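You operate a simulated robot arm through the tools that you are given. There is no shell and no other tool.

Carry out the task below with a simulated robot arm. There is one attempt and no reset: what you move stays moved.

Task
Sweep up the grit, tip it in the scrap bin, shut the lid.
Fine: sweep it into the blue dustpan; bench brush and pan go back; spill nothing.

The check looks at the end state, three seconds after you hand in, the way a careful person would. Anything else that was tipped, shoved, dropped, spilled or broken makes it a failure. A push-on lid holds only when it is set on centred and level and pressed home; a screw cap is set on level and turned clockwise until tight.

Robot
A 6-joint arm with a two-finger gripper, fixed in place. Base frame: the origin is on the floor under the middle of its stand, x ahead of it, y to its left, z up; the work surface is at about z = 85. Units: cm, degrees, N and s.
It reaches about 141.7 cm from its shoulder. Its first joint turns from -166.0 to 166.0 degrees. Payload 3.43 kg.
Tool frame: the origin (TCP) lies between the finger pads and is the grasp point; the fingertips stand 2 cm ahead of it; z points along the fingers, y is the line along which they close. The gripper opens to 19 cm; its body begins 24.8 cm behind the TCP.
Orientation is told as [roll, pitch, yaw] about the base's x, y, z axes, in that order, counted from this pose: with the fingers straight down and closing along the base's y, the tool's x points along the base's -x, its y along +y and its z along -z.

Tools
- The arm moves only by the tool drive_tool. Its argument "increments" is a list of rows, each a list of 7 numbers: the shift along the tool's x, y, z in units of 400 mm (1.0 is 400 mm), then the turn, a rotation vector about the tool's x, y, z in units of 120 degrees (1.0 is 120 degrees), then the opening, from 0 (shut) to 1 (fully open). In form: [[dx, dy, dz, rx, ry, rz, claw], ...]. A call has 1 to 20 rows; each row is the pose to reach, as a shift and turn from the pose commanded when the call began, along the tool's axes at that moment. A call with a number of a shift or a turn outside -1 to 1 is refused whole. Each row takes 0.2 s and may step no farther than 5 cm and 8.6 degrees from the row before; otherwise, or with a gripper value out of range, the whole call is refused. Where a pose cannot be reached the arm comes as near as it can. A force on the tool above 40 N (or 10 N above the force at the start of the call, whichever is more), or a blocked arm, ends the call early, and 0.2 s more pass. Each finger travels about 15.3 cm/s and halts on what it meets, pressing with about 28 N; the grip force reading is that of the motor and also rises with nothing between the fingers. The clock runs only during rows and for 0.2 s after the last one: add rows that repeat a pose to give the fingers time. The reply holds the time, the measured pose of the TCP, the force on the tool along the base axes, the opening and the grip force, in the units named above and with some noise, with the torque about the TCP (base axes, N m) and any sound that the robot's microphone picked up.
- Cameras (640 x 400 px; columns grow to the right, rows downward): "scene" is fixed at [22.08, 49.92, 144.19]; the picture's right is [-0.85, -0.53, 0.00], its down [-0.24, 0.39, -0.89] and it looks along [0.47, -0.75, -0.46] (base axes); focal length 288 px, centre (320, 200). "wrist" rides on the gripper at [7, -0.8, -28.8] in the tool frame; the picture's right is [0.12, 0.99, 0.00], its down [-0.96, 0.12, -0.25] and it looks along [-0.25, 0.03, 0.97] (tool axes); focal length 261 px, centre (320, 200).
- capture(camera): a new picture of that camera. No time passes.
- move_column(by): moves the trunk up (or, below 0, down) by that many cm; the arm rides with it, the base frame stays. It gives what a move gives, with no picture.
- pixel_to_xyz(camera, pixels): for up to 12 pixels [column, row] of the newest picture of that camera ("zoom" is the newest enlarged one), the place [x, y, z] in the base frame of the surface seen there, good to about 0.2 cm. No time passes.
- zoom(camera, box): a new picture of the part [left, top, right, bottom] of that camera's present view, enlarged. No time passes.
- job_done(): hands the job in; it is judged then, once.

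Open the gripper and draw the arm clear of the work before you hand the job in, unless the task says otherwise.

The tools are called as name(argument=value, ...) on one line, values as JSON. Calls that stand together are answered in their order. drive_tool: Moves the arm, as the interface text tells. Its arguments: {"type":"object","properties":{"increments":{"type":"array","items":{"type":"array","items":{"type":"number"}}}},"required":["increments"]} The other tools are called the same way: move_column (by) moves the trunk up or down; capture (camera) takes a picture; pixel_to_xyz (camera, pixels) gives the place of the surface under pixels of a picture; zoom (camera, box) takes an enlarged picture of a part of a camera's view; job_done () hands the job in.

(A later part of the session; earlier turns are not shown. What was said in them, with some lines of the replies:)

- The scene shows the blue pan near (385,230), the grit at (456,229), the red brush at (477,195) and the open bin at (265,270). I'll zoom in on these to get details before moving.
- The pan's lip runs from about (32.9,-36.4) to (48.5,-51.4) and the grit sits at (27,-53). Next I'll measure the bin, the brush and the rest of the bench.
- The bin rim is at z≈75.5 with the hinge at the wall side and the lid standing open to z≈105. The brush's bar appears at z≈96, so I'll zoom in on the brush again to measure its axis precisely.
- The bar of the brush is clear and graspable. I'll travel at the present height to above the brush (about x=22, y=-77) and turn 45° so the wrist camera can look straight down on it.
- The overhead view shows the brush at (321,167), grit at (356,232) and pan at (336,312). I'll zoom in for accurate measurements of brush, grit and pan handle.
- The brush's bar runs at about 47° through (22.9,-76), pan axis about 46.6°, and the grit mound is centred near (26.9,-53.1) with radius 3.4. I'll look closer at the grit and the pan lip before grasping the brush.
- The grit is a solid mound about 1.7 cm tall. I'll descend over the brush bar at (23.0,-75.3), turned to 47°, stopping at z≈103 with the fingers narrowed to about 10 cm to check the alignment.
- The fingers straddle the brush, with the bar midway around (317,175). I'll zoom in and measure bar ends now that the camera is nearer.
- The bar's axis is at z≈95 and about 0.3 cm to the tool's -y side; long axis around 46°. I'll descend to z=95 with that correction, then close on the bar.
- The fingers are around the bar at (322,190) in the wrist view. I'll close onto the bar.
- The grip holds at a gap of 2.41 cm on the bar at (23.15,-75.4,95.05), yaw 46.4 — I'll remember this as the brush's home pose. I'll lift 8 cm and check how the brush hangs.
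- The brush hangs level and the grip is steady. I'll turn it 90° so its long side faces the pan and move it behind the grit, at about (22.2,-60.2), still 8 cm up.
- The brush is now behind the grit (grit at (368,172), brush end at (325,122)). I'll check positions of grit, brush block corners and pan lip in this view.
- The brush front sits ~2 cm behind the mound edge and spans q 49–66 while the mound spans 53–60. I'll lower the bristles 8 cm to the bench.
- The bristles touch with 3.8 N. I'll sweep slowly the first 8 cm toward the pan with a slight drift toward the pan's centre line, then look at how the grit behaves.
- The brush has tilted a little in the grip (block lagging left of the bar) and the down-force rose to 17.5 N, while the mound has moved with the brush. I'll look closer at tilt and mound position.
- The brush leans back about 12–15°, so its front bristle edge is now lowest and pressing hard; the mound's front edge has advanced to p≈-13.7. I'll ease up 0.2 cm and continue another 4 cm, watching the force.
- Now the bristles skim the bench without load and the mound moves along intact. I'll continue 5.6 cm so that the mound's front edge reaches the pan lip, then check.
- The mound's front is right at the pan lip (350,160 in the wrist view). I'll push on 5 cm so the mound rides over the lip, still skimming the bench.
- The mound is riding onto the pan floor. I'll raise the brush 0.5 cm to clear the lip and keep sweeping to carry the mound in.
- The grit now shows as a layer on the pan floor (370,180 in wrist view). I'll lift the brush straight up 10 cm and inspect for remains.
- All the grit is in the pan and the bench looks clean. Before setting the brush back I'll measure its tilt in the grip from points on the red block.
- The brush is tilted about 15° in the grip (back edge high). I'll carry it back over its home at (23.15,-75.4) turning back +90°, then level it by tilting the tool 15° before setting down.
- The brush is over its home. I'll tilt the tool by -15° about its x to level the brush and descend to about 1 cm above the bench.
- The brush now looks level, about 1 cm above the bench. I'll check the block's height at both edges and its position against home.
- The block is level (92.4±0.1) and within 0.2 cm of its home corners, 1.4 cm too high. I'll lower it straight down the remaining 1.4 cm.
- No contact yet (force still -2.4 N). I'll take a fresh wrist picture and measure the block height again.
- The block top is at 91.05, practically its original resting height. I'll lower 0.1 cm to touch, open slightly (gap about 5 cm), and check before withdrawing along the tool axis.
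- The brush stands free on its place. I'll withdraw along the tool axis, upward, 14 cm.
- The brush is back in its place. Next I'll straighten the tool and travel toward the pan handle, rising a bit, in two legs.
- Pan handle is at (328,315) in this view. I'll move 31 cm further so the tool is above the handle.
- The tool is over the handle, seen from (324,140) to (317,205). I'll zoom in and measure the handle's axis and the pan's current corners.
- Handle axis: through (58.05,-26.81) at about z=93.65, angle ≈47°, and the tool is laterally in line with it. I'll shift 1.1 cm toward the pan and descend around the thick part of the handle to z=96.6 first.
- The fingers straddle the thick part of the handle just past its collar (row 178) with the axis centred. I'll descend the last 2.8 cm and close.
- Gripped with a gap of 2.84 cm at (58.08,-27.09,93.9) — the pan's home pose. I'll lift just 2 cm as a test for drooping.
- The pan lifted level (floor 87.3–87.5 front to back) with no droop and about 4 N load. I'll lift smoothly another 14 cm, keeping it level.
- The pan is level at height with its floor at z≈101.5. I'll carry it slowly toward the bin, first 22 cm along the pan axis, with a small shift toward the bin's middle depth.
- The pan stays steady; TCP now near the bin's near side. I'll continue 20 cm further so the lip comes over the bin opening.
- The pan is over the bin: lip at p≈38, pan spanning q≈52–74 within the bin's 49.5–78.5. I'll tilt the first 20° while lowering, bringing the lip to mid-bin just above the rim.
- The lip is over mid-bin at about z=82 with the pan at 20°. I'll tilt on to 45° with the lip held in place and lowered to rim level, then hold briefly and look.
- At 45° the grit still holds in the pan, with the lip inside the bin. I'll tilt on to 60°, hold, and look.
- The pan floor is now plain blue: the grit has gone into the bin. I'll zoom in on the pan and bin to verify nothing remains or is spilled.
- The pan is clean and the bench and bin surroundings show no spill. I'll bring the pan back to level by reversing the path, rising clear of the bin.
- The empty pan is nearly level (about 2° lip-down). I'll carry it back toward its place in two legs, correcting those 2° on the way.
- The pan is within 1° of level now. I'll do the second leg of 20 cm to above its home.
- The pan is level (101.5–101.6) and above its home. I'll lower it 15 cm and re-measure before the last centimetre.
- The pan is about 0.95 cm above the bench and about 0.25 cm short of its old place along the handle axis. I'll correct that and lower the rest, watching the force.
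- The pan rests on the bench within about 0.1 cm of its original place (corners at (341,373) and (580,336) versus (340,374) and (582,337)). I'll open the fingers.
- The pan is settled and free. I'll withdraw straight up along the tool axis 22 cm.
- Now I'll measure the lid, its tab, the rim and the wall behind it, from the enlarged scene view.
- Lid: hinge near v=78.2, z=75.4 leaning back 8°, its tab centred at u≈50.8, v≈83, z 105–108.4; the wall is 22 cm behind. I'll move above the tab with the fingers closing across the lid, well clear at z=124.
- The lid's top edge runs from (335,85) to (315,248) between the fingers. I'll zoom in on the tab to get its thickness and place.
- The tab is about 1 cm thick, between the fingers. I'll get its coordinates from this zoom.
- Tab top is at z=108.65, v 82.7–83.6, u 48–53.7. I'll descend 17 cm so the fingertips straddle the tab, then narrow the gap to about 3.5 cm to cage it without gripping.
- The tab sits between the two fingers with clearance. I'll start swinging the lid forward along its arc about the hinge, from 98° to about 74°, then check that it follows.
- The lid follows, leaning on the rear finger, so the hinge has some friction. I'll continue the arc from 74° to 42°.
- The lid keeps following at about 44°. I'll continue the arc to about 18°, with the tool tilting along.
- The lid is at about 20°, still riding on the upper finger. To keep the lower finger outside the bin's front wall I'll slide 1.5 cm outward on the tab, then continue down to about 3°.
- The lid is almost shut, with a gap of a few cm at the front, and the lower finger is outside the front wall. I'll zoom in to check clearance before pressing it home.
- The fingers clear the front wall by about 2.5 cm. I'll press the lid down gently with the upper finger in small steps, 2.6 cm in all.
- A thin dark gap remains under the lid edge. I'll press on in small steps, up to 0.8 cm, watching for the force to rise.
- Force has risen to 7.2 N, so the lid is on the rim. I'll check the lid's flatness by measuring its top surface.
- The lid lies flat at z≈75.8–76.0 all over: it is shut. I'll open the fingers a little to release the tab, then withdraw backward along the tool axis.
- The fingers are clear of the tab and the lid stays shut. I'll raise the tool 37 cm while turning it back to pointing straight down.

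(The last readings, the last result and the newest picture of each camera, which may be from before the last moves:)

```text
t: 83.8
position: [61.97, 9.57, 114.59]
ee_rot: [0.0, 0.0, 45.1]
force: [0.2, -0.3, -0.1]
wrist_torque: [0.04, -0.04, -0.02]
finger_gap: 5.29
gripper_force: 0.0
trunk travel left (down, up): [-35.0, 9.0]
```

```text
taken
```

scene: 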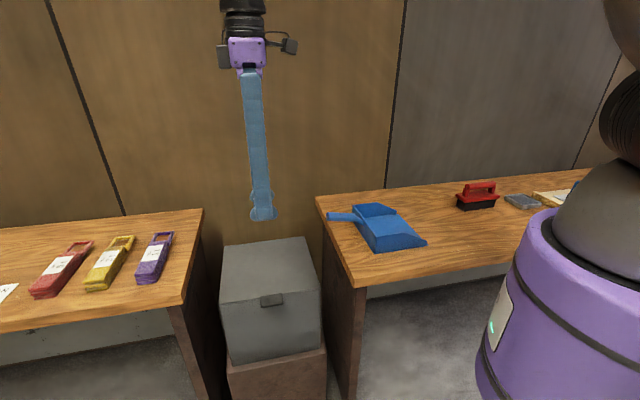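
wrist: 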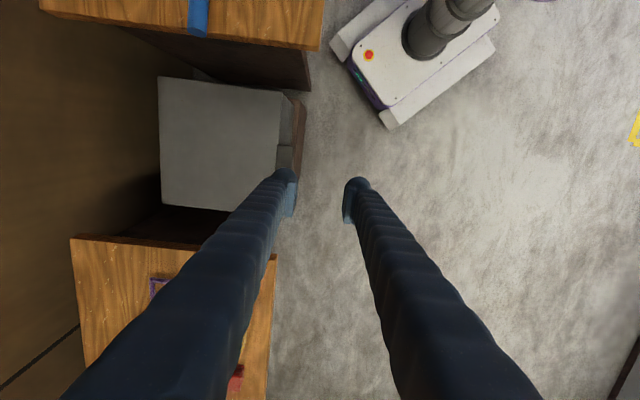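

The lid is shut and everything looks in place. I'll zoom in to compare pan and brush with their original positions and look for any leftover grit.

zoom(camera="scene", box=[310, 160, 550, 310])

zoom(camera="scene", box=[430, 170, 526, 230])

zoom(camera="scene", box=[200, 220, 340, 390])

pixel_to_xyz(camera="scene", pixels=[[230, 255], [300, 245], [240, 300], [310, 285], [270, 270], [271, 300]])

```text
2.67 times, centred on (430, 235) of scene
```

zoom: 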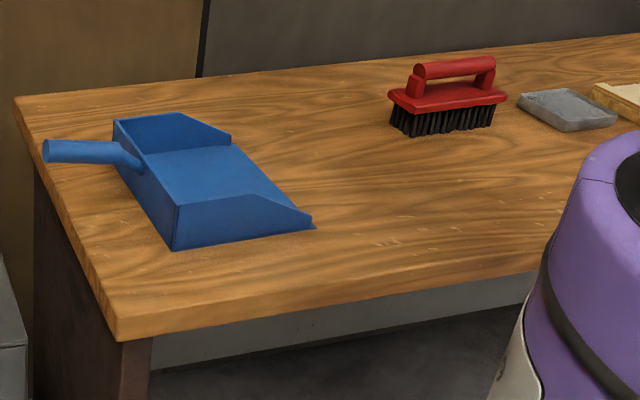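

```text
6.67 times, centred on (478, 200) of scene
```

zoom: 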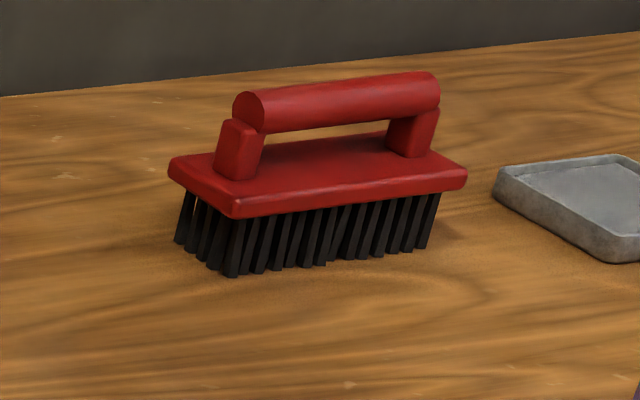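

```text
2.35 times, centred on (270, 305) of scene
```

zoom: 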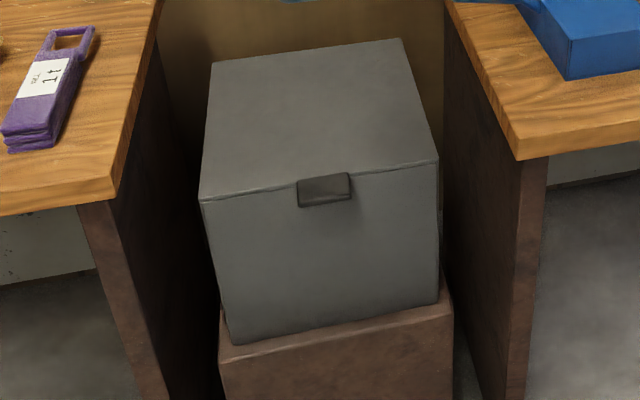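

```text
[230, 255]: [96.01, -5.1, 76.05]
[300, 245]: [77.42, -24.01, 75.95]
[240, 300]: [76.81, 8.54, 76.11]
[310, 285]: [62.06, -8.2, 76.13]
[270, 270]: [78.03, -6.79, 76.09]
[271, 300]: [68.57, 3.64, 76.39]
```

Pan and brush are within about 0.3 cm of where they started, the bench is clean, and the lid lies flat at z≈76. I'll open the gripper fully and lift the arm further clear of the work.

drive_tool(increments=[[0, 0.05, -0.08, 0, 0, 0, 0.45], [0, 0.1, -0.16, 0, 0, 0, 0.6], [0, 0.15, -0.24, 0, 0, 0, 0.75], [0, 0.2, -0.3, 0, 0, 0, 0.9], [0, 0.25, -0.35, 0, 0, 0, 1.0], [0, 0.25, -0.35, 0, 0, 0, 1.0], [0, 0.25, -0.35, 0, 0, 0, 1.0]])

capture(camera="scene")

capture(camera="wrist")

```text
t: 85.4
position: [54.87, 16.68, 128.51]
ee_rot: [-0.1, 0.0, 45.0]
force: [-0.4, 1.1, 0.6]
wrist_torque: [0.06, -0.03, 0.0]
finger_gap: 18.99
gripper_force: 0.0
trunk travel left (down, up): [-35.0, 9.0]
```

```text
taken
```

scene: 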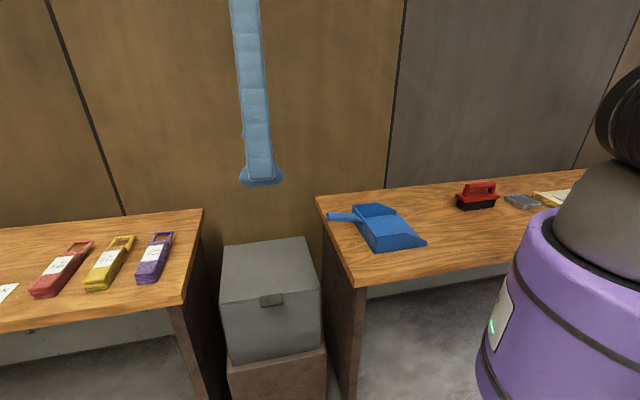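

```text
taken
```

wrist: 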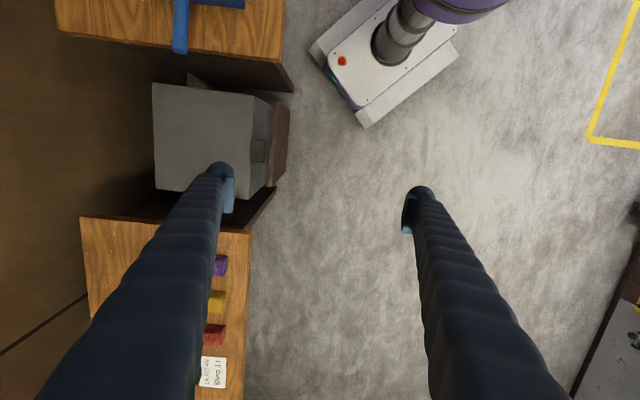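

Before handing in, I notice a small paper note on the left bench ((213,372) in the wrist view); I'll read it in case it matters.

zoom(camera="wrist", box=[190, 345, 240, 395])

zoom(camera="scene", box=[0, 250, 60, 310])

```text
8.00 times, centred on (215, 370) of wrist
```

zoom: 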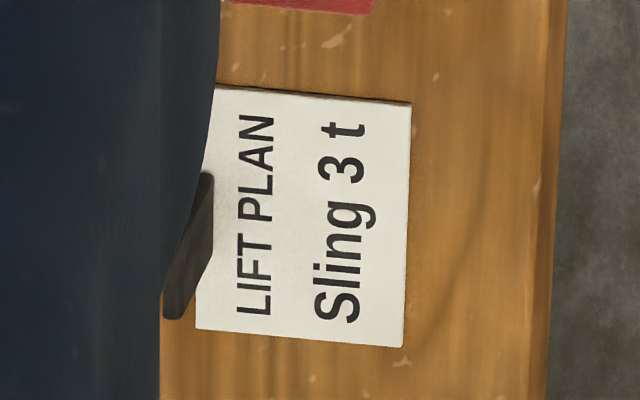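

```text
6.67 times, centred on (30, 280) of scene
```

zoom: 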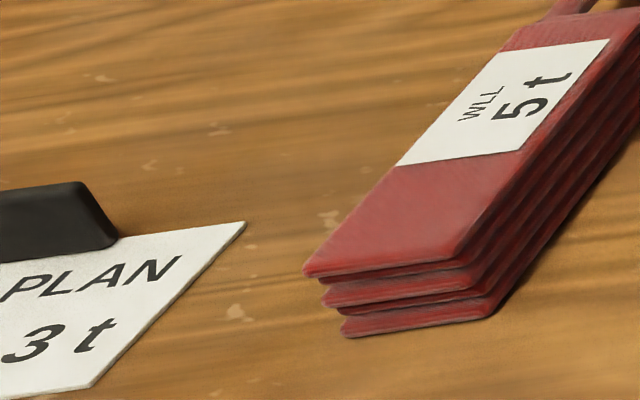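

The note is a lift plan for slings, so it has nothing to do with this task. The grit is in the bin, the lid is shut flat, the brush and pan are back, the gripper is open and the arm is clear, so I'm handing the job in.

job_done()

```text
The job is handed in.
```

The grit is swept up and tipped into the scrap bin, and the lid is shut. I handed the job in; no verdict came back.

- **Grit:** I swept it into the blue pan with the red bench brush and emptied the pan with its lip inside the bin. The pan came out clean, and the pictures show none left on the bench or around the bin.
- **Lid:** I lowered it by its tab and pressed it until the force rose to about 7 N. It lies flat at about z = 76 all over.
- **Brush and pan:** Both are back on the bench, within about 0.3 cm of where they started.
- **Arm:** The gripper is open and the arm is raised clear. I saw nothing else knocked or shifted.
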